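You operate a simulated robot arm through the tools that you are given. There is no shell and no other tool. Be economical: measure what you need, move in short steps, check, and stop when the job is done.

You run a simulated robot arm. Do the job below in one go: nothing can be reset, and whatever is moved stays where it is left.

## Task
Charge the yellow battery on fast in bay 1, then stand it in the green tray.
Fine: charger off before it comes out. Set down upright: what you pick out.

The check looks at the end state, three seconds after you hand in, the way a careful person would. Anything else that was tipped, shoved, dropped, spilled or broken makes it a failure.

## Robot
A 7-joint arm with a two-finger parallel gripper, fixed in place. Base frame: the origin is at the foot of the arm, x ahead of it, y to its left, z up. Lengths are in mm, angles in degrees, forces in N, time in s.
With the tool pointing down near the work surface it reaches from about 240 to 680 mm from the base axis. Its first joint turns from -66.0 to 66.0 degrees. Payload 2.4 kg.
The TCP is the grasp point between the finger pads, 30 mm short of the fingertips. In the tool frame z runs along the fingers and y along their closing line. Largest opening 94 mm; finger width 28, thickness 10; the body of the gripper, 50 by 96 mm, starts 55 mm behind the TCP.
Orientation is told as [roll, pitch, yaw] about the base's x, y, z axes, in that order, counted from this pose: with the fingers straight down and closing along the base's y, the tool's x points along the base's -x, its y along +y and its z along -z.

## Interface
- The arm moves only by the tool apply_moves. Its argument "targets" is a list of rows, each an object of numbers (a shift or turn left out is 0, a gripper value left out holds the last): "tx", "ty", "tz": the shift along the tool's x, y, z in cm; "rx", "ry", "rz": the turn, a rotation vector about the tool's x, y, z in degrees; "grip": the finger opening in cm, from 0 to 9.4. In form: [{"tx": .., "ty": .., "tz": .., "rx": .., "ry": .., "rz": .., "grip": ..}, ...]. A call has 1 to 12 rows; each row is the pose to reach, as a shift and turn from the pose commanded when the call began, along the tool's axes at that moment. A row lasts 0.2 s, in which the tool goes at most 50 mm and 8.6 degrees; a call with a longer step from one row to the next is refused whole, and so is a gripper value outside its range. A pose out of reach is approached as far as the arm can. The call stops where the force on the tool passes 40 N (or 10 N more than at its start, if that is more) or the arm is blocked; 0.2 s more then pass. Each finger travels about 153 mm/s and halts on what it meets, pressing with about 32 N; the grip force reading is that of the motor and also rises with nothing between the fingers. The clock runs only during rows and for 0.2 s after the last one: add rows that repeat a pose to give the fingers time. The reply holds the time, the measured pose of the TCP, the force on the tool along the base axes, the opening and the grip force, in the units named above and with some noise, with the torque about the TCP (base axes, N m) and any sound that the robot's microphone picked up.
- Cameras (640 x 400 px; columns grow to the right, rows downward): "scene" is fixed at [52.8, 470.2, 1441.6]; the picture's right is [-0.68, -0.74, 0.00], its down [-0.38, 0.35, -0.86] and it looks along [0.63, -0.58, -0.51] (base axes); focal length 309 px, centre (320, 200). "wrist" rides on the gripper at [76, 14, -102] in the tool frame; the picture's right is [-0.18, 0.98, 0.00], its down [-0.75, -0.14, -0.64] and it looks along [-0.63, -0.12, 0.77] (tool axes); focal length 243 px, centre (320, 200). There is no depth. A picture from a camera that has moved, and an enlarged one, comes with that camera's place and axes in the base frame and with its lens. The place of the scene camera against the robot may be out by one fixed shift of up to 18 mm in any direction.
- snapshot(camera): a new picture of that camera. It takes no simulated time.
- zoom(camera, box): a new picture of the part [left, top, right, bottom] of that camera's present view, enlarged. It takes no simulated time.
- sign_off(): hands the job in; it is judged then, once.

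Work in short steps. Places have to be worked out from the pictures, the camera data and where the tool is seen: move nearer, look again, correct. Check each grasp and each placing, and mend what went wrong. You have 120 turns and 64 pictures in all, those below and enlarged ones among them. Open the gripper and draw the arm clear of the work before you hand the job in, unless the task says otherwise; then end with one line.

The tools are called after ">>>" as a command line: name --argument value ..., lists and objects as JSON in quotes. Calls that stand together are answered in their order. apply_moves: Moves the arm, as the interface text tells. Its arguments: {"type":"object","properties":{"targets":{"type":"array"}},"required":["targets"]} The other tools are called the same way: snapshot (camera) takes a picture; zoom (camera, box) takes an enlarged picture of a part of a camera's view; sign_off () hands the job in.

At the start:

```text
t: 0.0
tcp_pos: [242.4, 224.6, 1284.5]
tool_rot: [0.1, 0.1, 0.0]
ft_force: [-0.5, 0.3, 0.3]
ft_torque: [-0.02, -0.01, 0.0]
opening: 93.9
grasp_force: 0.1
```

scene: 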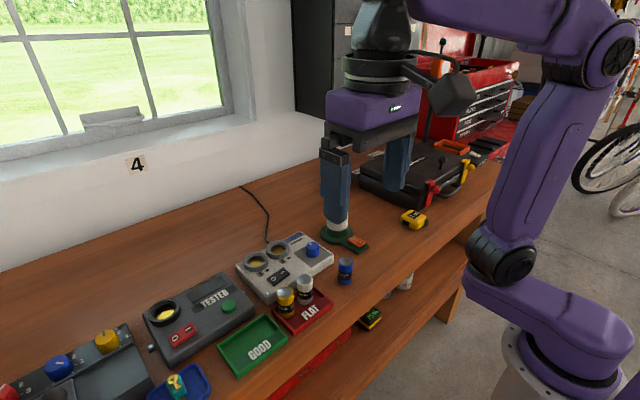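
wrist: 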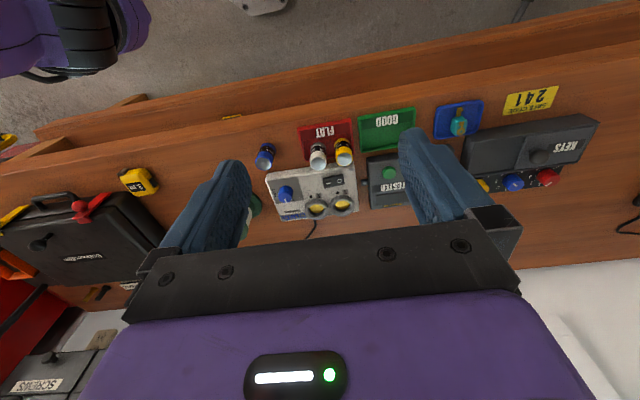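

The charger (two round bays, a blue knob, a black rocker) sits in the middle, with the red tray FLAT holding yellow and white batteries. I'll enlarge it to read the labels.

>>> zoom --camera "scene" --box '[220, 220, 380, 340]'

>>> zoom --camera "wrist" --box '[240, 100, 440, 225]'

```text
3.33 times, centred on (300, 280) of scene
camera zoom: at [52.8, 470.2, 1441.6], right [-0.68, -0.74, 0.0], down [-0.38, 0.35, -0.86], along [0.63, -0.58, -0.51], focal length 1031 px, centre (387, -67)
```

zoom: 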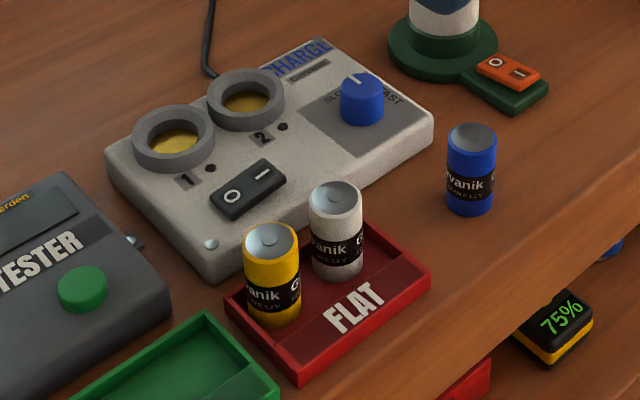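

```text
3.20 times, centred on (340, 162) of wrist
camera zoom: at [167.0, 238.2, 1387.6], right [0.18, 0.98, 0.0], down [0.75, -0.14, 0.64], along [0.63, -0.12, -0.77], focal length 776 px, centre (256, 320)
```

zoom: 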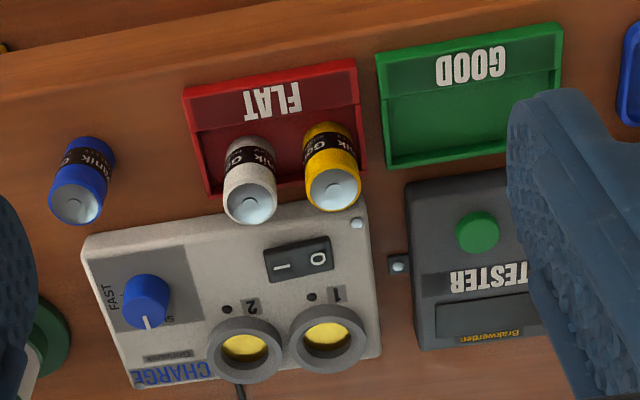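

Triangulated from both views: bay 1's ring is at about (541, 220, 960), and the yellow battery at (403, 239) with its top at about z 989. I'll move closer to get a detailed view.

>>> apply_moves --targets '[{"tx": -1.5, "ty": -0.6, "tz": 4}, {"tx": -3, "ty": -1.2, "tz": 8}, {"tx": -4.5, "ty": -1.8, "tz": 12}, {"tx": -5.8, "ty": -2.5, "tz": 15.4}, {"tx": -5.8, "ty": -2.5, "tz": 15.4}]'

>>> snapshot --camera "wrist"

```text
t: 1.2
tcp_pos: [300.0, 197.9, 1128.5]
tool_rot: [-0.1, 0.0, 0.0]
ft_force: [-0.1, 0.0, 0.2]
ft_torque: [-0.01, 0.0, -0.01]
opening: 94.0
grasp_force: 0.1
```

```text
59 pictures are left
camera wrist: at [224.9, 212.4, 1231.7], right [0.18, 0.98, 0.0], down [0.75, -0.14, 0.64], along [0.63, -0.12, -0.77], focal length 243 px, centre (320, 200)
```

wrist: 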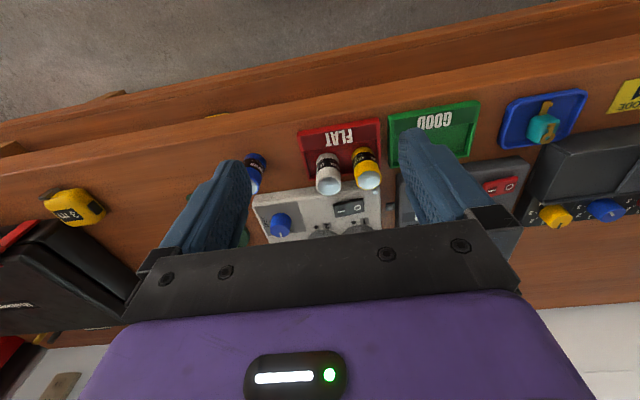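

The gripper hides the charger's far side but the batteries are clear; I'll enlarge this view for measuring.

>>> zoom --camera "wrist" --box '[240, 100, 400, 240]'

```text
2.86 times, centred on (320, 170) of wrist
camera zoom: at [224.9, 212.4, 1231.7], right [0.18, 0.98, 0.0], down [0.75, -0.14, 0.64], along [0.63, -0.12, -0.77], focal length 693 px, centre (320, 286)
```

zoom: 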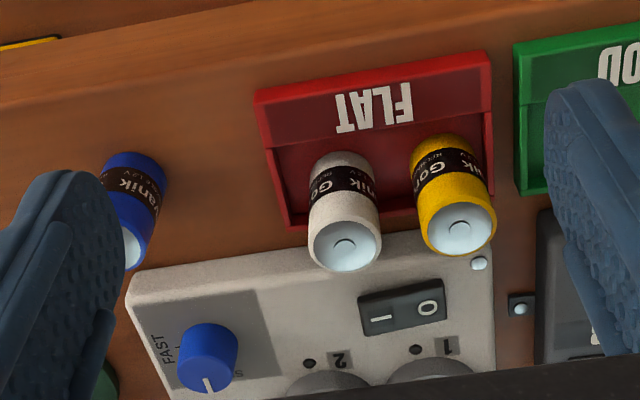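

Yellow battery top is confirmed at (403.5, 238.7, 989), and its height is about 52. I'll enlarge the knob and switch in the scene view to read the setting.

>>> zoom --camera "scene" --box '[290, 225, 335, 260]'

>>> zoom --camera "scene" --box '[235, 235, 315, 300]'

```text
11.43 times, centred on (312, 242) of scene
camera zoom: at [52.8, 470.2, 1441.6], right [-0.68, -0.74, 0.0], down [-0.38, 0.35, -0.86], along [0.63, -0.58, -0.51], focal length 3534 px, centre (406, -286)
```

zoom: 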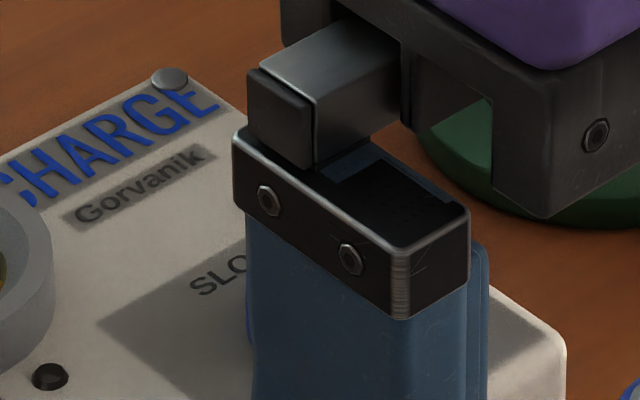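

```text
6.15 times, centred on (275, 268) of scene
camera zoom: at [52.8, 470.2, 1441.6], right [-0.68, -0.74, 0.0], down [-0.38, 0.35, -0.86], along [0.63, -0.58, -0.51], focal length 1903 px, centre (597, -215)
```

zoom: 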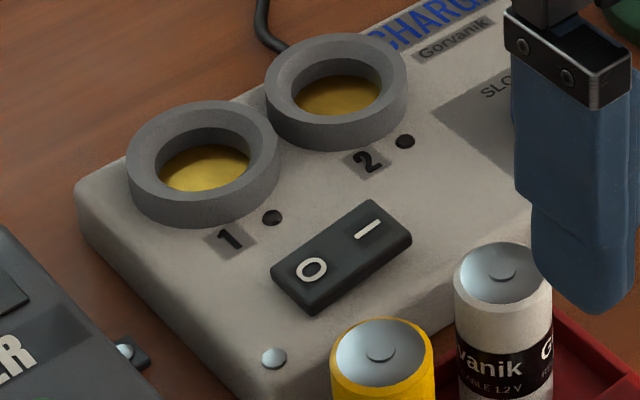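

The knob is hidden from the scene camera, so I'll bring the hand over it at a safe height and read it with the wrist camera.

>>> apply_moves --targets '[{"tx": -3.5, "ty": -1.7, "tz": 1.7}, {"tx": -7, "ty": -3.4, "tz": 3.4}, {"tx": -10.5, "ty": -5.1, "tz": 5.1}, {"tx": -14, "ty": -6.8, "tz": 6.8}, {"tx": -14, "ty": -6.8, "tz": 6.8}]'

>>> snapshot --camera "wrist"

>>> zoom --camera "wrist" --box '[240, 90, 400, 230]'

```text
t: 2.4
tcp_pos: [441.5, 131.4, 1064.9]
tool_rot: [0.0, 0.0, -0.1]
ft_force: [0.4, 0.7, 0.0]
ft_torque: [-0.01, 0.02, -0.01]
opening: 93.9
grasp_force: 0.0
```

```text
55 pictures are left
camera wrist: at [367.0, 145.1, 1167.4], right [0.18, 0.98, 0.0], down [0.75, -0.14, 0.64], along [0.63, -0.12, -0.77], focal length 243 px, centre (320, 200)
```

wrist: 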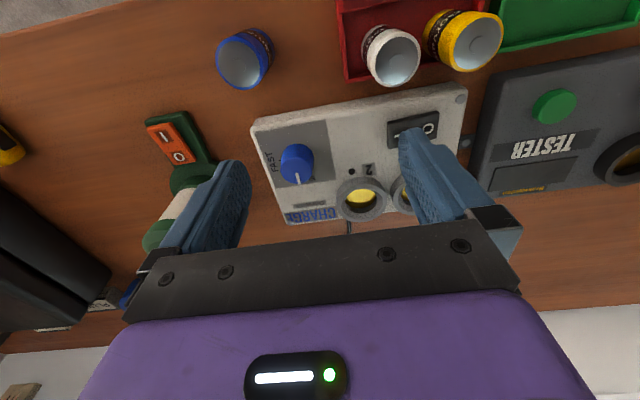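

```text
2.86 times, centred on (320, 160) of wrist
camera zoom: at [367.0, 145.1, 1167.4], right [0.18, 0.98, 0.0], down [0.75, -0.14, 0.64], along [0.63, -0.12, -0.77], focal length 693 px, centre (320, 314)
```

zoom: 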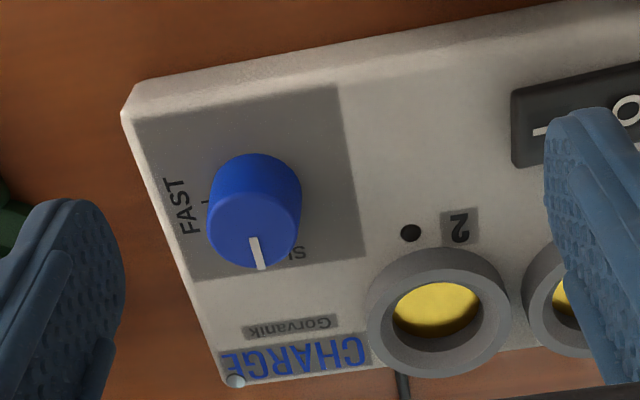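

The knob top is at about (494, 97.5, 960), with its pointer along +x (SLOW). The FAST tick lies along -y, so it needs about 90° clockwise from above. I'll move above the knob with the fingers narrowed to 5 cm and check alignment.

>>> apply_moves --targets '[{"tx": -2.6, "ty": -1.7, "tz": 1.5, "grip": 5}, {"tx": -5.25, "ty": -3.39, "tz": 3}, {"tx": -5.25, "ty": -3.39, "tz": 5.5}, {"tx": -5.25, "ty": -3.39, "tz": 5.5}]'

>>> zoom --camera "wrist" --box '[220, 90, 420, 250]'

```text
t: 3.4
tcp_pos: [494.3, 96.0, 1007.8]
tool_rot: [0.0, 0.0, 0.1]
ft_force: [0.0, 0.0, 0.2]
ft_torque: [-0.01, -0.03, -0.01]
opening: 50.0
grasp_force: 0.0
```

```text
2.50 times, centred on (320, 170) of wrist
camera zoom: at [418.3, 110.4, 1110.4], right [0.18, 0.98, 0.0], down [0.75, -0.14, 0.64], along [0.63, -0.12, -0.77], focal length 606 px, centre (320, 275)
```

zoom: 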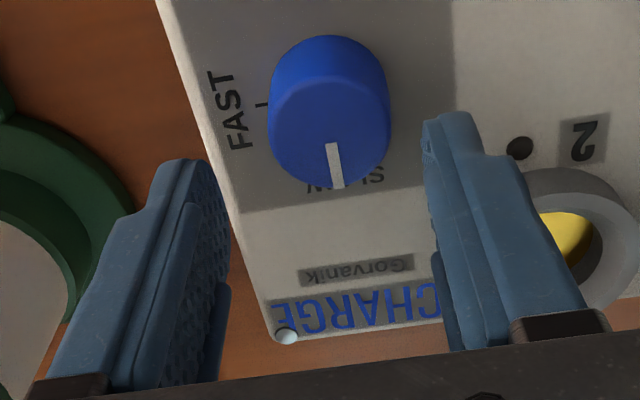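

Alignment confirmed: knob at (492, 98.7), SLOW along +x, FAST along -y. I'll descend so the tips sit about 6 mm above the panel, then close.

>>> apply_moves --targets '[{"tx": 0.18, "ty": 0.27, "tz": 1.5}, {"tx": 0.18, "ty": 0.27, "tz": 3.3}, {"tx": 0.18, "ty": 0.27, "tz": 3.3}, {"tx": 0.18, "ty": 0.27, "tz": 3.3, "grip": 2.8}, {"tx": 0.18, "ty": 0.27, "tz": 3.3}]'

```text
t: 4.1
tcp_pos: [490.8, 98.1, 980.4]
tool_rot: [0.0, -0.1, 0.1]
ft_force: [-6.1, -0.3, 11.2]
ft_torque: [-0.06, 0.33, -0.01]
opening: 50.1
grasp_force: 0.0
stopped in row 3: the force on the tool passed its limit at 50 N (the readings are from after the stop); the commanded pose is now the measured one
```

Contact came sooner than expected, with tips at z≈950. I'll back up slightly and look at what was hit.

>>> apply_moves --targets '[{"tz": -0.8}]'

>>> snapshot --camera "wrist"

>>> zoom --camera "scene" --box '[220, 190, 380, 310]'

```text
t: 4.5
tcp_pos: [491.9, 98.8, 987.8]
tool_rot: [-0.1, -0.1, -0.1]
ft_force: [0.3, 0.3, 0.5]
ft_torque: [0.01, -0.03, -0.01]
opening: 50.0
grasp_force: 0.0
```

```text
52 pictures are left
camera wrist: at [416.0, 114.0, 1090.3], right [0.18, 0.98, 0.0], down [0.75, -0.14, 0.64], along [0.63, -0.12, -0.76], focal length 243 px, centre (320, 200)
```

wrist: 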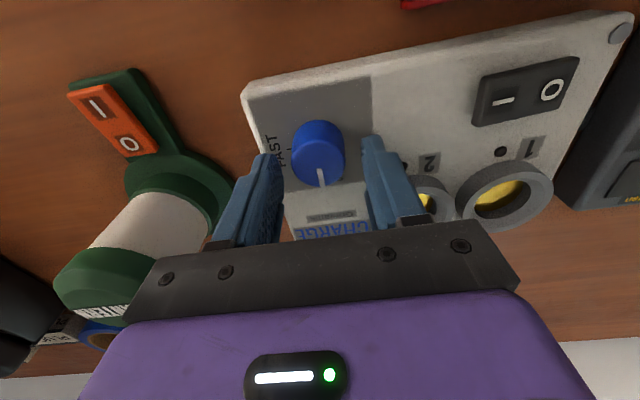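

```text
3.33 times, centred on (300, 250) of scene
camera zoom: at [52.8, 470.2, 1441.6], right [-0.68, -0.74, 0.0], down [-0.38, 0.35, -0.86], along [0.63, -0.58, -0.51], focal length 1031 px, centre (387, 33)
```

zoom: 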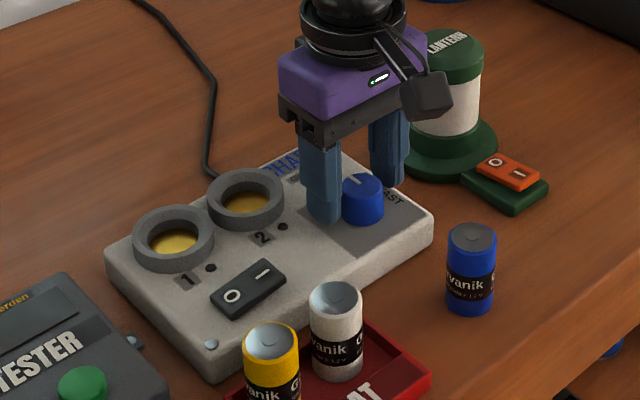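

The fingertips met the charger's top face at z≈950 and nothing shifted. I'll lower to TCP z≈983, just above it and still overlapping the knob, and close.

>>> apply_moves --targets '[{"tz": 0.45}, {"tz": 0.45, "grip": 4.0}, {"tz": 0.45, "grip": 3.0}, {"tz": 0.45, "grip": 2.6}, {"tz": 0.45, "grip": 2.6}]'

```text
t: 5.7
tcp_pos: [492.9, 99.1, 982.5]
tool_rot: [0.0, -0.2, 0.1]
ft_force: [1.3, 2.6, -1.5]
ft_torque: [0.07, -0.15, 0.0]
opening: 31.4
grasp_force: 44.8
```

Knob gripped at 31.4 mm. I'll turn clockwise from above (rz positive) in steps.

>>> apply_moves --targets '[{"rz": 8}, {"rz": 16}, {"rz": 24}, {"rz": 32}, {"rz": 40}, {"rz": 48}, {"rz": 48}]'

```text
t: 7.3
tcp_pos: [489.9, 95.1, 981.8]
tool_rot: [-0.3, 0.1, -48.3]
ft_force: [-12.5, -33.4, -2.9]
ft_torque: [-0.59, 0.68, 0.22]
opening: 31.2
grasp_force: 44.8
```

A side load of about 33 N built up because the grip is slightly off the knob's axis. I'll shift the command to relieve it and check the knob.

>>> apply_moves --targets '[{"tx": -0.1, "ty": -0.45}, {"tx": -0.1, "ty": -0.45}]'

>>> zoom --camera "wrist" --box '[240, 110, 400, 230]'

```text
t: 7.9
tcp_pos: [491.0, 94.4, 982.8]
tool_rot: [0.2, -0.1, -48.0]
ft_force: [0.5, -18.8, -14.4]
ft_torque: [-0.47, 0.11, 0.07]
opening: 31.6
grasp_force: 44.8
```

```text
3.33 times, centred on (320, 170) of wrist
camera zoom: at [449.4, 161.5, 1085.8], right [0.85, 0.52, 0.0], down [0.4, -0.65, 0.64], along [0.34, -0.55, -0.77], focal length 809 px, centre (320, 300)
```

zoom: 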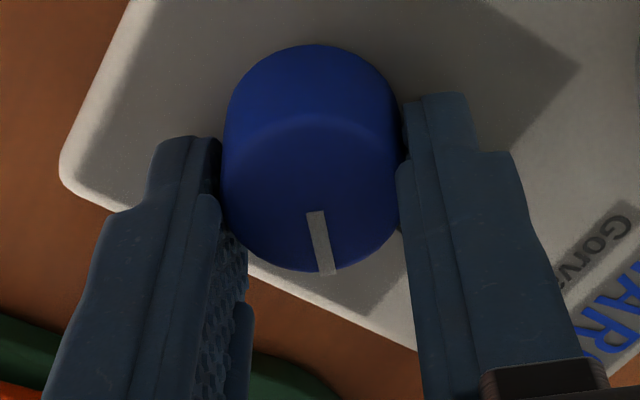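

The knob follows the hand (48° so far). I'll release to shed the side load and check the charger hasn't moved.

>>> apply_moves --targets '[{"grip": 4.4}, {"grip": 4.4}, {"grip": 4.4}]'

>>> zoom --camera "scene" --box '[220, 190, 380, 310]'

>>> zoom --camera "wrist" --box '[240, 110, 400, 230]'

```text
t: 8.7
tcp_pos: [488.0, 95.6, 982.8]
tool_rot: [0.2, -0.1, -48.0]
ft_force: [0.0, -0.5, -0.2]
ft_torque: [-0.03, 0.01, -0.03]
opening: 44.1
grasp_force: 0.1
```

```text
3.33 times, centred on (300, 250) of scene
camera zoom: at [52.8, 470.2, 1441.6], right [-0.68, -0.74, 0.0], down [-0.38, 0.35, -0.86], along [0.63, -0.58, -0.51], focal length 1031 px, centre (387, 33)
```

zoom: 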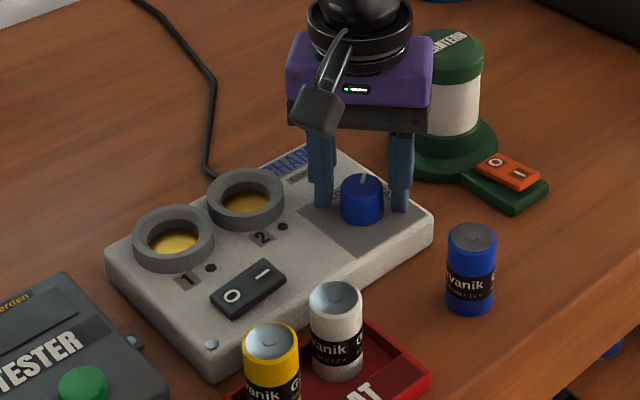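

```text
3.33 times, centred on (320, 170) of wrist
camera zoom: at [449.0, 162.5, 1086.2], right [0.85, 0.52, 0.0], down [0.4, -0.65, 0.64], along [0.34, -0.55, -0.77], focal length 809 px, centre (320, 300)
```

zoom: 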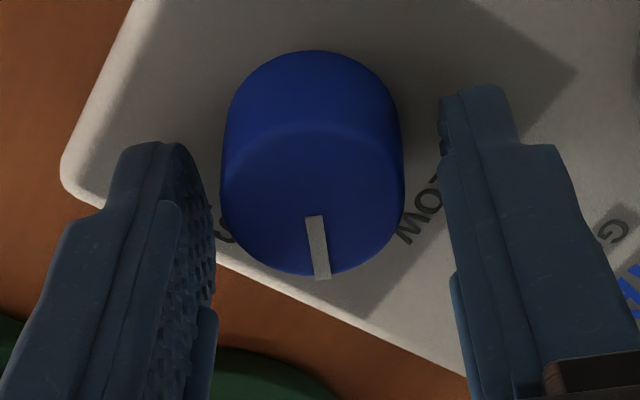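

The charger is unmoved and the knob is about half-way. I'll recentre by the small measured offset, regrip and turn the remaining part.

>>> apply_moves --targets '[{"tx": -0.25, "ty": -0.12, "grip": 4.4}, {"tx": -0.25, "ty": -0.12, "grip": 3.4}, {"tx": -0.25, "ty": -0.12, "grip": 2.6}, {"tx": -0.25, "ty": -0.12, "grip": 2.6}]'

>>> apply_moves --targets '[{"rz": 8}, {"rz": 16}, {"rz": 24}, {"rz": 32}, {"rz": 40}, {"rz": 40}]'

```text
t: 9.7
tcp_pos: [491.4, 93.1, 982.7]
tool_rot: [0.3, -0.3, -48.1]
ft_force: [8.2, 5.2, -3.4]
ft_torque: [0.11, -0.37, -0.1]
opening: 31.3
grasp_force: 44.4
```

```text
t: 11.1
tcp_pos: [485.4, 92.4, 983.5]
tool_rot: [-0.3, -0.1, -88.1]
ft_force: [-23.9, -14.0, 17.8]
ft_torque: [-0.68, 0.62, 0.87]
opening: 31.3
grasp_force: 45.2
```

The z torque has risen to 0.87 N·m, so it is likely at the end stop. I'll release and look.

>>> apply_moves --targets '[{"grip": 4.6}, {"grip": 4.6}, {"grip": 4.6, "tz": -3}, {"tz": -6}, {"tz": -6}]'

>>> zoom --camera "wrist" --box '[220, 80, 420, 230]'

>>> zoom --camera "scene" --box '[220, 190, 380, 310]'

```text
t: 12.3
tcp_pos: [490.1, 91.3, 1043.8]
tool_rot: [0.1, -0.1, -88.0]
ft_force: [-0.7, 0.2, 0.3]
ft_torque: [-0.03, -0.03, 0.02]
opening: 45.9
grasp_force: 0.0
```

```text
2.67 times, centred on (320, 155) of wrist
camera zoom: at [502.4, 168.5, 1147.7], right [0.99, -0.15, 0.0], down [-0.12, -0.76, 0.64], along [-0.09, -0.63, -0.77], focal length 647 px, centre (320, 320)
```

zoom: 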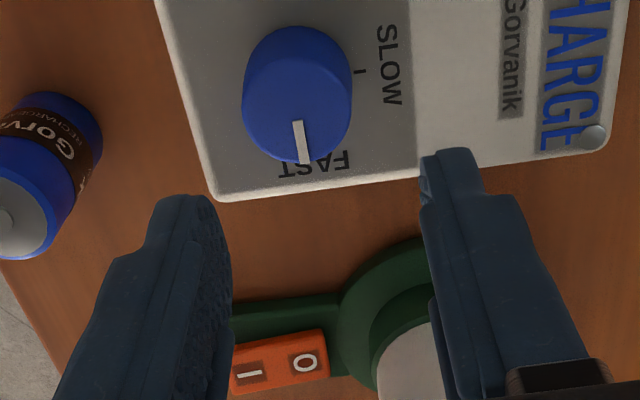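

```text
3.33 times, centred on (300, 250) of scene
camera zoom: at [52.8, 470.2, 1441.6], right [-0.68, -0.74, 0.0], down [-0.38, 0.35, -0.86], along [0.63, -0.58, -0.51], focal length 1031 px, centre (387, 33)
```

zoom: 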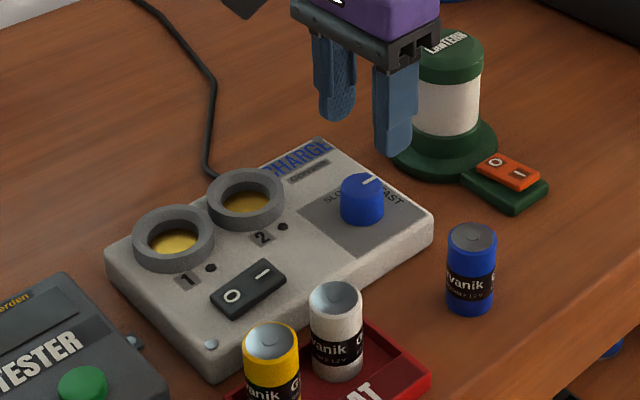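

The pointer now sits on FAST and the charger has not moved. Next I'll go above the yellow battery with the fingers closing along x and check alignment.

>>> apply_moves --targets '[{"tx": 3.7, "ty": -2.0, "rz": 2, "grip": 5.4}, {"tx": 7.5, "ty": -4.1, "rz": 2}, {"tx": 11.3, "ty": -6.1, "rz": 2}, {"tx": 15.0, "ty": -8.1, "rz": 2}, {"tx": 15.0, "ty": -8.1, "rz": 2}]'

>>> snapshot --camera "wrist"

```text
t: 13.5
tcp_pos: [402.4, 239.8, 1040.2]
tool_rot: [0.1, 0.0, -90.0]
ft_force: [-0.5, 0.0, -0.4]
ft_torque: [-0.01, -0.02, -0.01]
opening: 54.2
grasp_force: 0.1
```

```text
45 pictures are left
camera wrist: at [417.2, 315.5, 1144.5], right [0.98, -0.18, 0.0], down [-0.14, -0.75, 0.64], along [-0.12, -0.63, -0.77], focal length 243 px, centre (320, 200)
```

wrist: 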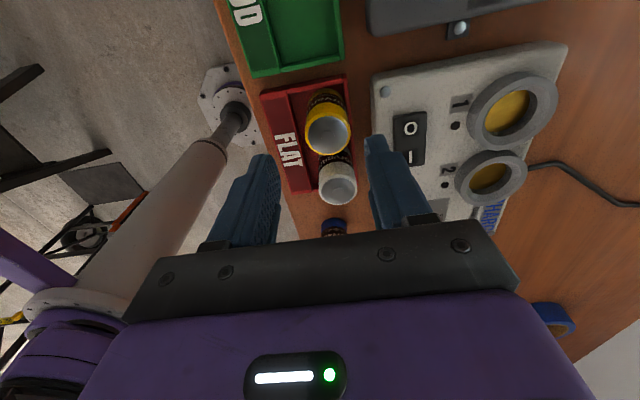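

Cross-checking three wrist views, the battery top is really at about (409, 239.5, 979.5), so the scene camera is offset. I'll zoom in on the battery and on bay 1 for finer numbers.

>>> zoom --camera "wrist" --box '[440, 50, 600, 170]'

>>> zoom --camera "wrist" --box '[260, 70, 400, 210]'

```text
3.33 times, centred on (520, 110) of wrist
camera zoom: at [417.2, 315.5, 1144.5], right [0.98, -0.18, 0.0], down [-0.14, -0.75, 0.64], along [-0.12, -0.63, -0.77], focal length 809 px, centre (-347, 500)
```

zoom: 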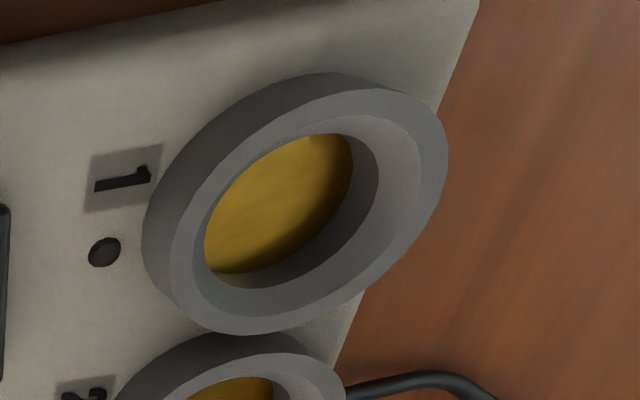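

```text
2.86 times, centred on (330, 140) of wrist
camera zoom: at [417.2, 315.5, 1144.5], right [0.98, -0.18, 0.0], down [-0.14, -0.75, 0.64], along [-0.12, -0.63, -0.77], focal length 693 px, centre (291, 371)
```

zoom: 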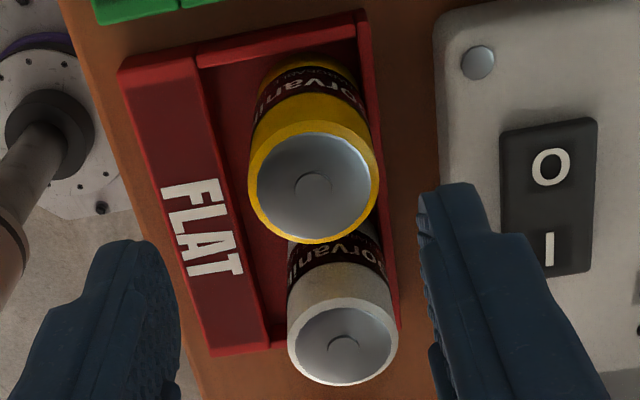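

I'll align on the battery with the opening reduced to 44 mm, so the far finger clears the charger edge. Then I'll descend so the tips come about 23 mm above the battery's base.

>>> apply_moves --targets '[{"ty": 0.6, "grip": 4.4}, {"ty": 0.6, "tz": 2.5}, {"ty": 0.6, "tz": 3.5}, {"ty": 0.6, "tz": 3.5}]'

>>> zoom --camera "wrist" --box '[220, 80, 420, 230]'

```text
t: 14.5
tcp_pos: [409.1, 238.2, 1008.3]
tool_rot: [0.2, 0.0, -90.0]
ft_force: [-0.5, 1.4, -0.2]
ft_torque: [0.02, -0.02, -0.02]
opening: 44.1
grasp_force: 0.1
```

```text
2.67 times, centred on (320, 155) of wrist
camera zoom: at [423.6, 315.6, 1110.4], right [0.98, -0.18, 0.0], down [-0.14, -0.75, 0.64], along [-0.12, -0.63, -0.77], focal length 647 px, centre (320, 320)
```

zoom: 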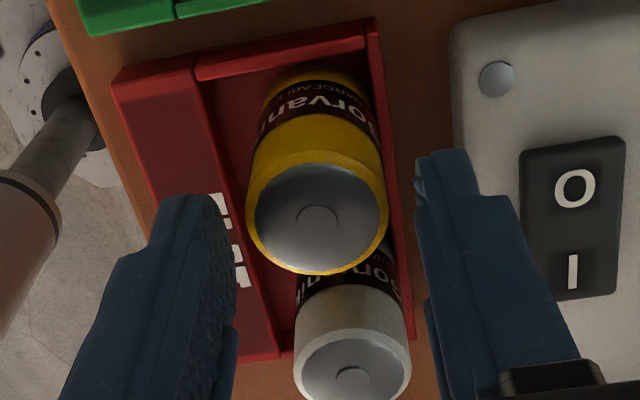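

Centred almost exactly. I'll descend 29 mm and close.

>>> apply_moves --targets '[{"tz": 1.5}, {"tz": 2.9}, {"tz": 2.9}, {"tz": 2.9, "grip": 3.4}, {"tz": 2.9, "grip": 2.5}, {"tz": 2.9, "grip": 2.5}]'

```text
t: 15.9
tcp_pos: [408.5, 241.3, 978.0]
tool_rot: [0.0, 0.0, -89.9]
ft_force: [0.8, 0.1, -0.5]
ft_torque: [-0.03, -0.04, 0.02]
opening: 32.0
grasp_force: 32.1
```

Gripped at 32 mm. I'll lift straight up 7 cm, then carry it to above bay 1.

>>> apply_moves --targets '[{"tz": -2}, {"tz": -4.5}, {"tz": -7}, {"tz": -7}]'

>>> apply_moves --targets '[{"ty": 3.5, "tx": -0.5}, {"ty": 7, "tx": -1}, {"ty": 10.3, "tx": -1.5}, {"ty": 13.4, "tx": -1.9}, {"ty": 13.4, "tx": -1.9}]'

>>> snapshot --camera "wrist"

>>> zoom --camera "scene" --box '[200, 190, 360, 310]'

```text
t: 16.9
tcp_pos: [408.8, 238.7, 1049.5]
tool_rot: [0.3, 0.0, -90.0]
ft_force: [0.8, -0.3, -1.4]
ft_torque: [-0.03, -0.01, 0.01]
opening: 32.1
grasp_force: 32.0
```

```text
t: 18.1
tcp_pos: [544.0, 224.1, 1049.8]
tool_rot: [0.1, 0.1, -90.1]
ft_force: [0.4, 0.1, -1.6]
ft_torque: [-0.01, 0.01, -0.02]
opening: 31.9
grasp_force: 31.5
```

```text
41 pictures are left
camera wrist: at [558.2, 299.9, 1152.6], right [0.98, -0.18, 0.0], down [-0.14, -0.75, 0.64], along [-0.12, -0.63, -0.77], focal length 243 px, centre (320, 200)
```

wrist: 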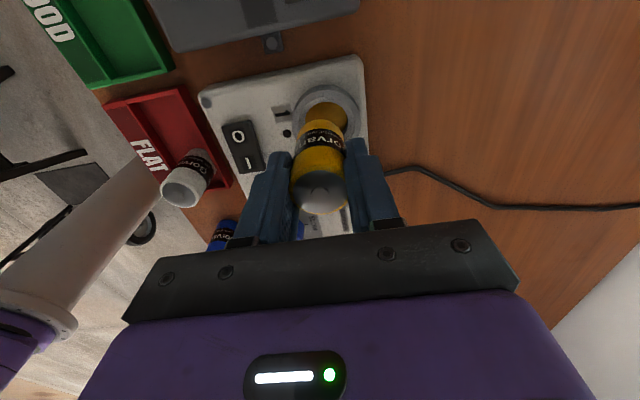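

```text
3.33 times, centred on (280, 250) of scene
camera zoom: at [52.8, 470.2, 1441.6], right [-0.68, -0.74, 0.0], down [-0.38, 0.35, -0.86], along [0.63, -0.58, -0.51], focal length 1031 px, centre (453, 33)
```

zoom: 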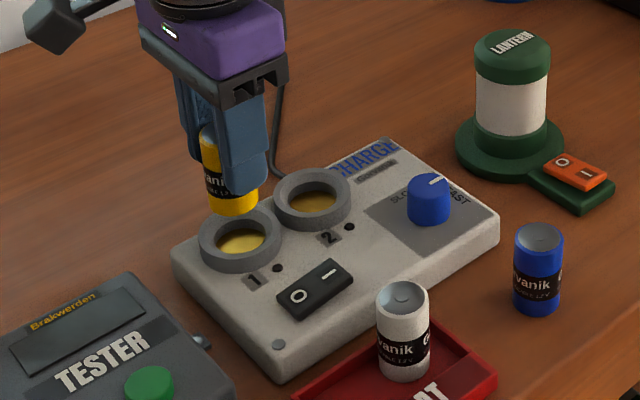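

I'll zoom on the battery and ring in the wrist view to measure the offset.

>>> zoom --camera "wrist" --box '[250, 60, 410, 230]'

```text
2.35 times, centred on (330, 145) of wrist
camera zoom: at [558.2, 299.9, 1152.6], right [0.98, -0.18, 0.0], down [-0.14, -0.75, 0.64], along [-0.12, -0.63, -0.77], focal length 571 px, centre (296, 329)
```

zoom: 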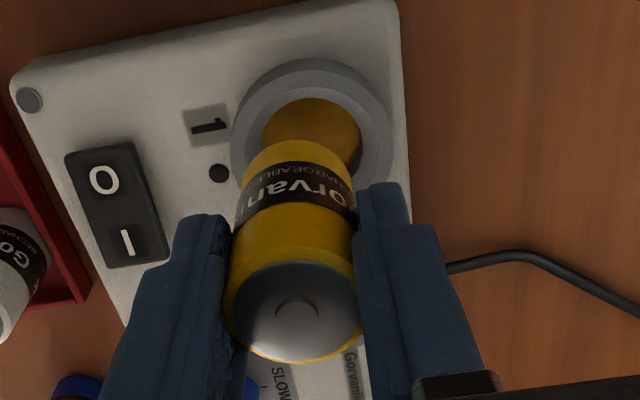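

The ring appears about 6 mm further in +x. I'll shift, and lower until the base is about 10 mm above the ring for a finer look.

>>> apply_moves --targets '[{"ty": 0.6, "tx": -0.2}, {"ty": 0.6, "tx": -0.2, "tz": 2.4}, {"ty": 0.6, "tx": -0.2, "tz": 2.4}]'

>>> zoom --camera "wrist" --box '[250, 60, 410, 230]'

>>> zoom --camera "scene" --box '[220, 215, 310, 285]'

```text
t: 18.9
tcp_pos: [552.2, 221.5, 1025.5]
tool_rot: [0.2, 0.0, -89.9]
ft_force: [0.1, -0.2, -1.5]
ft_torque: [-0.01, 0.03, 0.03]
opening: 32.0
grasp_force: 31.9
```

```text
2.35 times, centred on (330, 145) of wrist
camera zoom: at [566.1, 297.7, 1128.4], right [0.98, -0.18, 0.0], down [-0.14, -0.75, 0.64], along [-0.12, -0.63, -0.77], focal length 571 px, centre (296, 329)
```

zoom: 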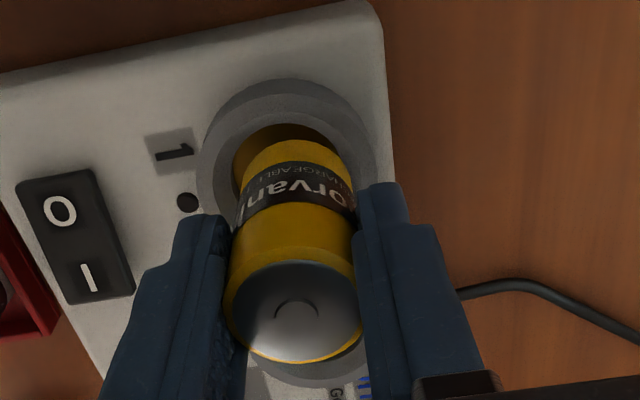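

```text
5.71 times, centred on (265, 250) of scene
camera zoom: at [52.8, 470.2, 1441.6], right [-0.68, -0.74, 0.0], down [-0.38, 0.35, -0.86], along [0.63, -0.58, -0.51], focal length 1767 px, centre (634, -86)
```

zoom: 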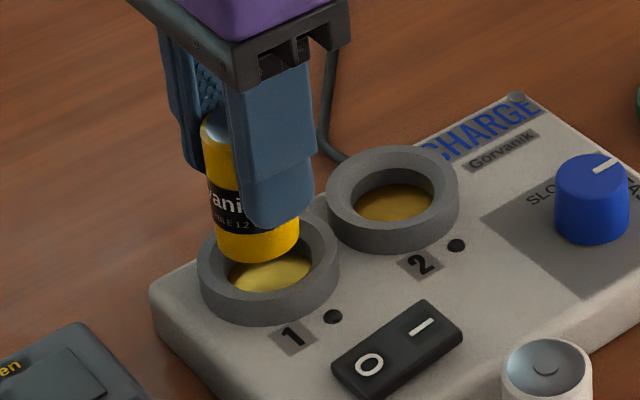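

The ring is about 1.5 mm to -x and 1 mm to -y of the battery axis by both cameras. I'll correct and lower gently.

>>> apply_moves --targets '[{"ty": -0.15, "tx": -0.1}, {"ty": -0.15, "tx": -0.1, "tz": 0.7}, {"ty": -0.15, "tx": -0.1, "tz": 1.2}, {"ty": -0.15, "tx": -0.1, "tz": 1.2}]'

>>> zoom --camera "wrist" --box '[250, 60, 410, 230]'

>>> zoom --camera "scene" --box '[220, 215, 310, 285]'

```text
t: 19.9
tcp_pos: [548.1, 220.0, 1012.8]
tool_rot: [0.1, 0.0, -90.0]
ft_force: [-1.1, -0.6, -1.4]
ft_torque: [-0.03, -0.01, 0.0]
opening: 32.0
grasp_force: 32.5
```

```text
2.35 times, centred on (330, 145) of wrist
camera zoom: at [563.0, 295.4, 1116.4], right [0.98, -0.18, 0.0], down [-0.14, -0.75, 0.64], along [-0.12, -0.63, -0.77], focal length 571 px, centre (296, 329)
```

zoom: 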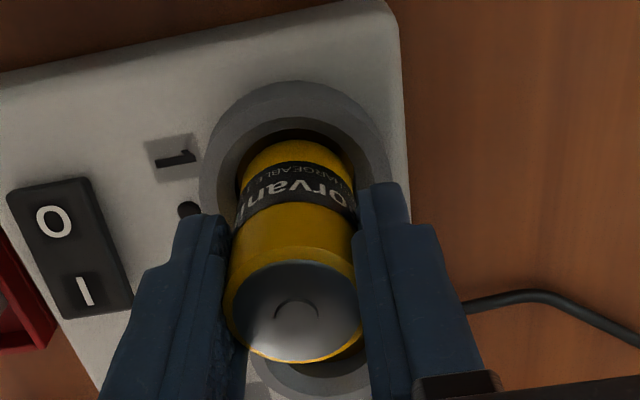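

```text
5.71 times, centred on (265, 250) of scene
camera zoom: at [52.8, 470.2, 1441.6], right [-0.68, -0.74, 0.0], down [-0.38, 0.35, -0.86], along [0.63, -0.58, -0.51], focal length 1767 px, centre (634, -86)
```

zoom: 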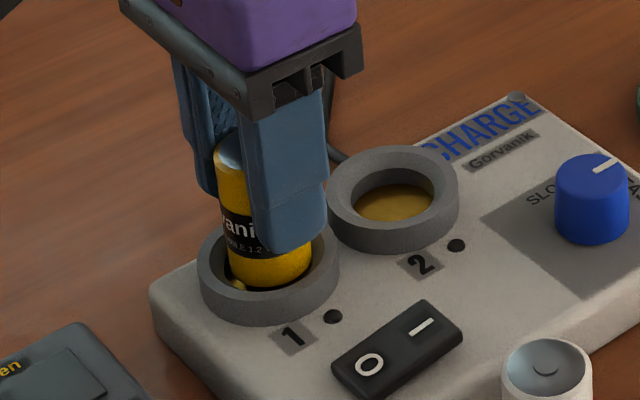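

Battery base looks centred and entering the funnel. I'll lower further in small steps, watching force.

>>> apply_moves --targets '[{"tz": 0.3}, {"tz": 0.6}, {"tz": 0.6}]'

```text
t: 20.7
tcp_pos: [547.7, 217.8, 1006.4]
tool_rot: [0.2, -0.1, -90.0]
ft_force: [0.0, 1.0, -1.1]
ft_torque: [0.02, -0.04, 0.0]
opening: 32.1
grasp_force: 31.7
```

>>> apply_moves --targets '[{"tz": 0.3}, {"tz": 0.6}, {"tz": 0.6}]'

>>> zoom --camera "scene" --box '[220, 215, 310, 285]'

>>> zoom --camera "wrist" --box '[270, 90, 390, 180]'

```text
t: 21.5
tcp_pos: [547.7, 218.7, 1003.9]
tool_rot: [0.4, 0.1, -90.0]
ft_force: [-8.8, -0.3, 32.4]
ft_torque: [-0.03, 0.68, 0.04]
opening: 32.3
grasp_force: 31.8
```

```text
5.71 times, centred on (265, 250) of scene
camera zoom: at [52.0, 470.0, 1441.7], right [-0.68, -0.74, 0.0], down [-0.38, 0.35, -0.86], along [0.63, -0.58, -0.51], focal length 1767 px, centre (634, -86)
```

zoom: 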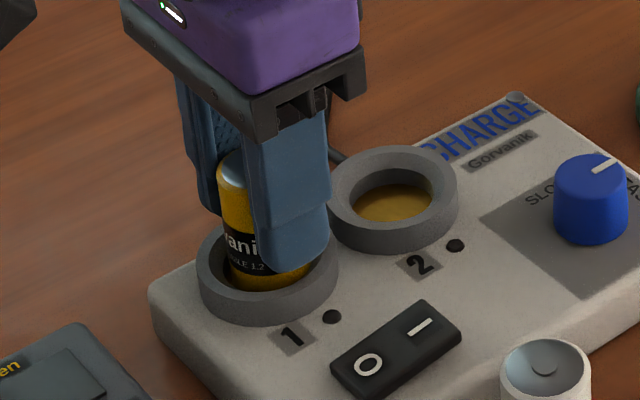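

```text
4.44 times, centred on (330, 135) of wrist
camera zoom: at [562.2, 294.9, 1107.1], right [0.98, -0.18, 0.01], down [-0.15, -0.76, 0.64], along [-0.11, -0.63, -0.77], focal length 1078 px, centre (276, 489)
```

zoom: 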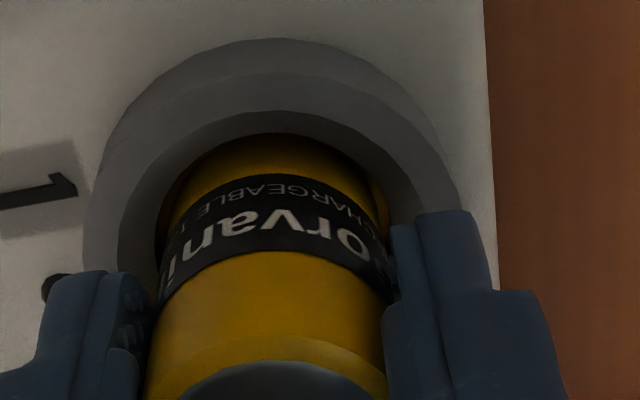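

Contact at 32 N with the base about 5 mm short of, or on, the bay floor. I'll nudge slightly toward +x/-y under light load to see whether it drops in.

>>> apply_moves --targets '[{"tz": -0.15, "ty": 0.12}, {"tz": -0.15, "ty": 0.12, "tx": -0.12}, {"tz": -0.15, "ty": 0.12, "tx": -0.12}]'

```text
t: 22.3
tcp_pos: [547.4, 218.8, 1002.1]
tool_rot: [0.3, 0.2, -89.9]
ft_force: [-7.0, 9.6, 25.3]
ft_torque: [0.42, 0.67, 0.03]
opening: 32.0
grasp_force: 32.3
```

The battery is held laterally. I'll relieve the side loads in the direction they point (-x, +y) and press slightly.

>>> apply_moves --targets '[{"ty": -0.2, "tx": 0.12}, {"ty": -0.2, "tx": 0.12, "tz": 0.1}, {"ty": -0.2, "tx": 0.12, "tz": 0.1}]'

```text
t: 23.1
tcp_pos: [548.6, 218.1, 1003.4]
tool_rot: [0.3, 0.2, -90.1]
ft_force: [0.8, 5.9, 28.5]
ft_torque: [0.3, 0.4, 0.03]
opening: 32.0
grasp_force: 31.3
```

The torque puts the contact at the -x edge of the base, so the ring centre is further +x. I'll lift 5 mm, shift +2 mm in x and try again.

>>> apply_moves --targets '[{"tz": -0.5}, {"tz": -0.5, "ty": 0.25}, {"tz": -0.1, "ty": 0.25}, {"tz": 0.1, "ty": 0.25}, {"tz": 0.1, "ty": 0.25}]'

```text
t: 24.3
tcp_pos: [549.5, 218.5, 1003.0]
tool_rot: [0.1, 0.0, -90.0]
ft_force: [-16.8, 2.8, 33.2]
ft_torque: [0.04, 0.84, 0.07]
opening: 32.5
grasp_force: 32.1
```

Now the vertical load is centred and lateral motion is blocked by the bore, at the same depth each time, so it appears seated. I'll relieve the side load, open, rise a little and look.

>>> apply_moves --targets '[{"ty": -0.15, "tz": -0.25}, {"ty": -0.15, "tz": -0.25, "grip": 4.4}, {"ty": -0.15, "tz": -0.25, "grip": 4.4}, {"ty": -0.15, "tz": -2.5}, {"ty": -0.15, "tz": -5}, {"ty": -0.15, "tz": -6}]'

>>> zoom --camera "scene" --box '[220, 215, 310, 285]'

>>> zoom --camera "wrist" --box '[240, 90, 400, 210]'

```text
t: 25.7
tcp_pos: [547.8, 218.2, 1059.2]
tool_rot: [0.2, 0.0, -90.1]
ft_force: [0.0, -0.2, 0.5]
ft_torque: [0.01, 0.01, -0.01]
opening: 44.1
grasp_force: 0.1
```

```text
5.71 times, centred on (265, 250) of scene
camera zoom: at [52.8, 470.2, 1441.6], right [-0.68, -0.74, 0.0], down [-0.38, 0.35, -0.86], along [0.63, -0.58, -0.51], focal length 1767 px, centre (634, -86)
```

zoom: 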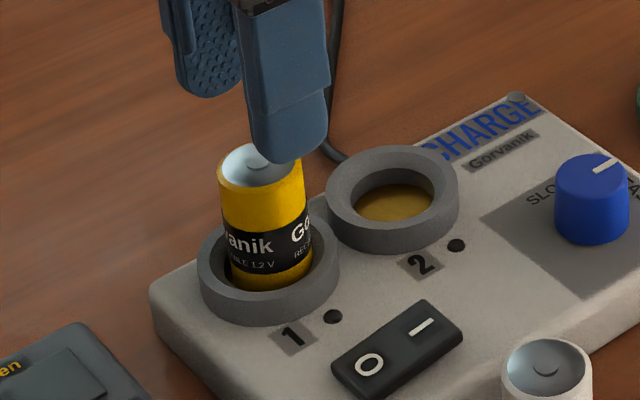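

```text
3.33 times, centred on (320, 150) of wrist
camera zoom: at [563.1, 294.0, 1163.3], right [0.98, -0.18, 0.0], down [-0.14, -0.75, 0.64], along [-0.12, -0.63, -0.77], focal length 809 px, centre (320, 367)
```

zoom: 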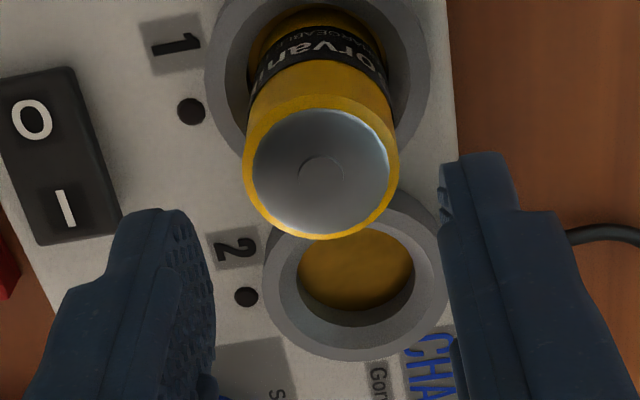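

The battery stands upright and seated in bay 1. The "I" end of the rocker works out at about (475, 195), so I'll go above it with closed fingers.

>>> apply_moves --targets '[{"ty": -3.7, "tx": -1.3, "grip": 2}, {"ty": -7.4, "tx": -2.7, "grip": 0}, {"ty": -7.4, "tx": -2.7, "tz": 2.5}, {"ty": -7.4, "tx": -2.7, "tz": 4}, {"ty": -7.4, "tx": -2.7, "tz": 4}]'

>>> zoom --camera "wrist" --box '[240, 80, 440, 230]'

>>> zoom --camera "scene" --box '[220, 200, 340, 290]'

```text
t: 26.9
tcp_pos: [474.3, 191.2, 1020.4]
tool_rot: [0.1, 0.0, -90.0]
ft_force: [-0.4, -0.8, 0.5]
ft_torque: [0.02, -0.01, 0.0]
opening: 0.0
grasp_force: 32.1
```

```text
2.67 times, centred on (340, 155) of wrist
camera zoom: at [488.7, 267.7, 1123.7], right [0.98, -0.18, 0.0], down [-0.14, -0.75, 0.64], along [-0.12, -0.63, -0.77], focal length 647 px, centre (267, 320)
```

zoom: 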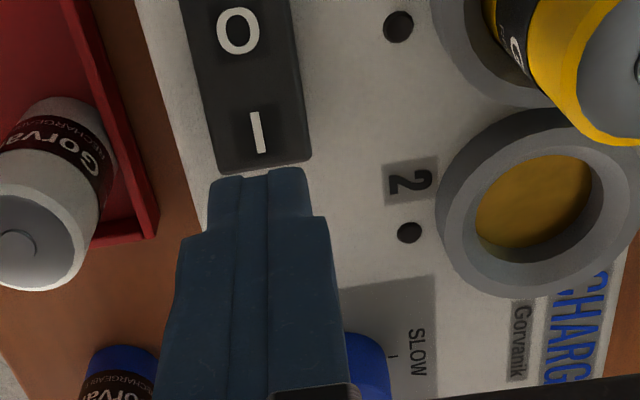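

```text
4.44 times, centred on (280, 245) of scene
camera zoom: at [52.8, 470.2, 1441.6], right [-0.68, -0.74, 0.0], down [-0.38, 0.35, -0.86], along [0.63, -0.58, -0.51], focal length 1374 px, centre (498, 0)
```

zoom: 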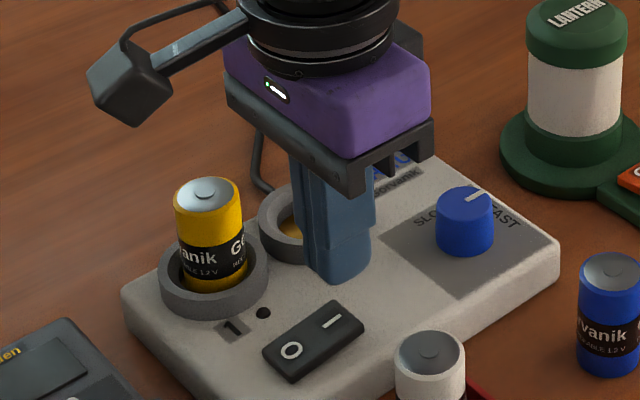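

The tool axis falls on the "I" mark. I'll lower in small steps onto it and listen for a click.

>>> apply_moves --targets '[{"ty": -0.15, "tz": 1.5}, {"ty": -0.15, "tz": 2.7}, {"ty": -0.15, "tz": 3.0}, {"ty": -0.15, "tz": 3.3}, {"ty": -0.15, "tz": 3.3}]'

```text
t: 28.1
tcp_pos: [472.4, 191.9, 989.4]
tool_rot: [0.3, 0.1, -90.2]
ft_force: [-7.8, -6.8, 32.4]
ft_torque: [0.31, 0.26, -0.03]
opening: 0.1
grasp_force: 31.7
```

In contact at 32 N with no click yet. I'll press a little more.

>>> apply_moves --targets '[{"tz": 0.15}, {"tz": 0.3}, {"tz": 0.3}]'

>>> zoom --camera "scene" --box '[220, 200, 340, 290]'

```text
t: 28.4
tcp_pos: [472.8, 190.7, 990.4]
tool_rot: [0.3, 0.0, -90.1]
ft_force: [-3.5, -1.9, 9.2]
ft_torque: [0.08, 0.15, 0.05]
opening: 0.1
grasp_force: 32.0
stopped in row 1: the force on the tool passed its limit at 48 N (the readings are from after the stop); the commanded pose is now the measured one
```

```text
4.44 times, centred on (280, 245) of scene
camera zoom: at [52.5, 470.1, 1441.7], right [-0.68, -0.74, 0.0], down [-0.38, 0.35, -0.86], along [0.63, -0.58, -0.51], focal length 1374 px, centre (498, 0)
```

zoom: 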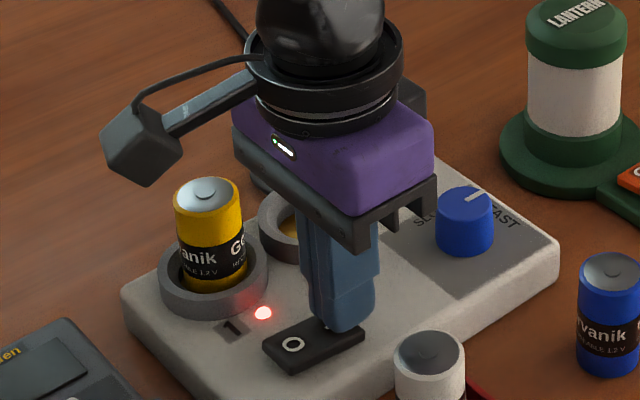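

LED 1 is lit red: charging has started. I'll rise clear and let time run.

>>> apply_moves --targets '[{"tz": -3}, {"tz": -3, "tx": 3.0}, {"tz": -3, "tx": 3.0}, {"tz": -3, "tx": 3.0}, {"tz": -3, "tx": 3.0}, {"tz": -3, "tx": 3.0}, {"tz": -3, "tx": 3.0}, {"tz": -3, "tx": 3.0}, {"tz": -3, "tx": 3.0}, {"tz": -3, "tx": 3.0}, {"tz": -3, "tx": 3.0}, {"tz": -3, "tx": 3.0}]'

>>> zoom --camera "scene" --box '[220, 200, 340, 290]'

```text
t: 31.0
tcp_pos: [473.1, 221.5, 1017.3]
tool_rot: [0.3, 0.0, -90.1]
ft_force: [0.3, 0.3, -0.2]
ft_torque: [0.03, -0.02, -0.01]
opening: 0.0
grasp_force: 32.1
```

```text
4.44 times, centred on (280, 245) of scene
camera zoom: at [52.8, 470.2, 1441.6], right [-0.68, -0.74, 0.0], down [-0.38, 0.35, -0.86], along [0.63, -0.58, -0.51], focal length 1374 px, centre (498, 0)
```

zoom: 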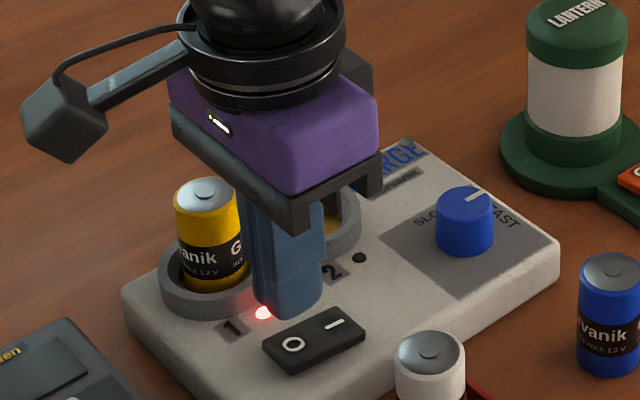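

Still red. I'll keep waiting, holding still.

>>> apply_moves --targets '[{}, {}, {}, {}, {}, {}, {}, {}, {}, {}, {}, {}]'

>>> apply_moves --targets '[{}, {}, {}, {}, {}, {}, {}, {}, {}, {}, {}, {}]'

>>> apply_moves --targets '[{}, {}, {}, {}, {}, {}, {}, {}, {}, {}, {}, {}]'

>>> zoom --camera "scene" --box '[220, 200, 340, 290]'

```text
t: 33.6
tcp_pos: [473.4, 221.3, 1017.0]
tool_rot: [0.2, 0.1, -90.1]
ft_force: [0.1, -0.6, -0.3]
ft_torque: [0.02, 0.02, 0.0]
opening: 0.0
grasp_force: 32.4
```

```text
t: 36.2
tcp_pos: [473.5, 222.2, 1019.4]
tool_rot: [0.3, 0.2, -90.1]
ft_force: [0.1, 0.2, -0.4]
ft_torque: [0.0, -0.02, 0.01]
opening: 0.0
grasp_force: 32.0
```

```text
t: 38.8
tcp_pos: [472.3, 222.1, 1017.6]
tool_rot: [0.3, 0.2, -90.1]
ft_force: [0.1, -0.1, -0.1]
ft_torque: [0.0, -0.02, -0.01]
opening: 0.3
grasp_force: 31.7
```

```text
4.44 times, centred on (280, 245) of scene
camera zoom: at [52.8, 470.2, 1441.6], right [-0.68, -0.74, 0.0], down [-0.38, 0.35, -0.86], along [0.63, -0.58, -0.51], focal length 1374 px, centre (498, 0)
```

zoom: 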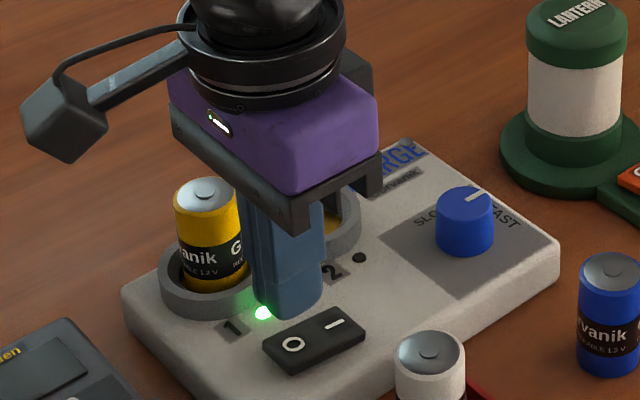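

Green: fully charged. Now I'll press the "O" end of the rocker.

>>> apply_moves --targets '[{"tx": 0.4, "tz": 1.2}, {"tx": 0.4, "tz": 2.5}, {"tx": 0.4, "tz": 2.8}, {"tx": 0.4, "tz": 3.1}, {"tx": 0.4, "tz": 3.4}, {"tx": 0.4, "tz": 3.7}]'

>>> zoom --camera "scene" --box '[220, 200, 340, 290]'

```text
t: 40.0
tcp_pos: [474.3, 227.6, 989.2]
tool_rot: [0.7, 0.2, -90.0]
ft_force: [-2.1, -0.5, 8.2]
ft_torque: [-0.07, 0.08, -0.07]
opening: 0.0
grasp_force: 31.7
stopped in row 5: the force on the tool passed its limit at 48 N (the readings are from after the stop); the commanded pose is now the measured one
```

```text
4.44 times, centred on (280, 245) of scene
camera zoom: at [52.6, 470.2, 1441.6], right [-0.68, -0.74, 0.0], down [-0.38, 0.35, -0.86], along [0.63, -0.58, -0.51], focal length 1374 px, centre (498, 0)
```

zoom: 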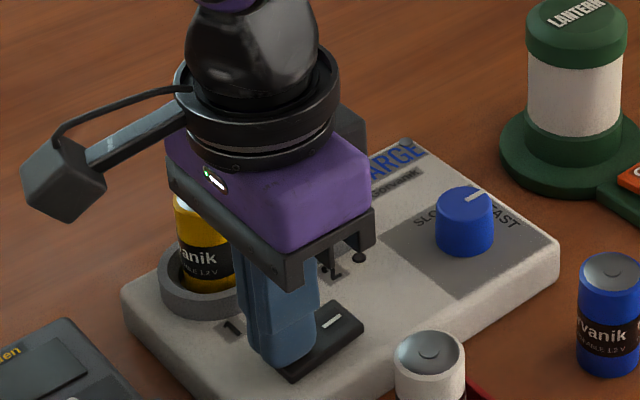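

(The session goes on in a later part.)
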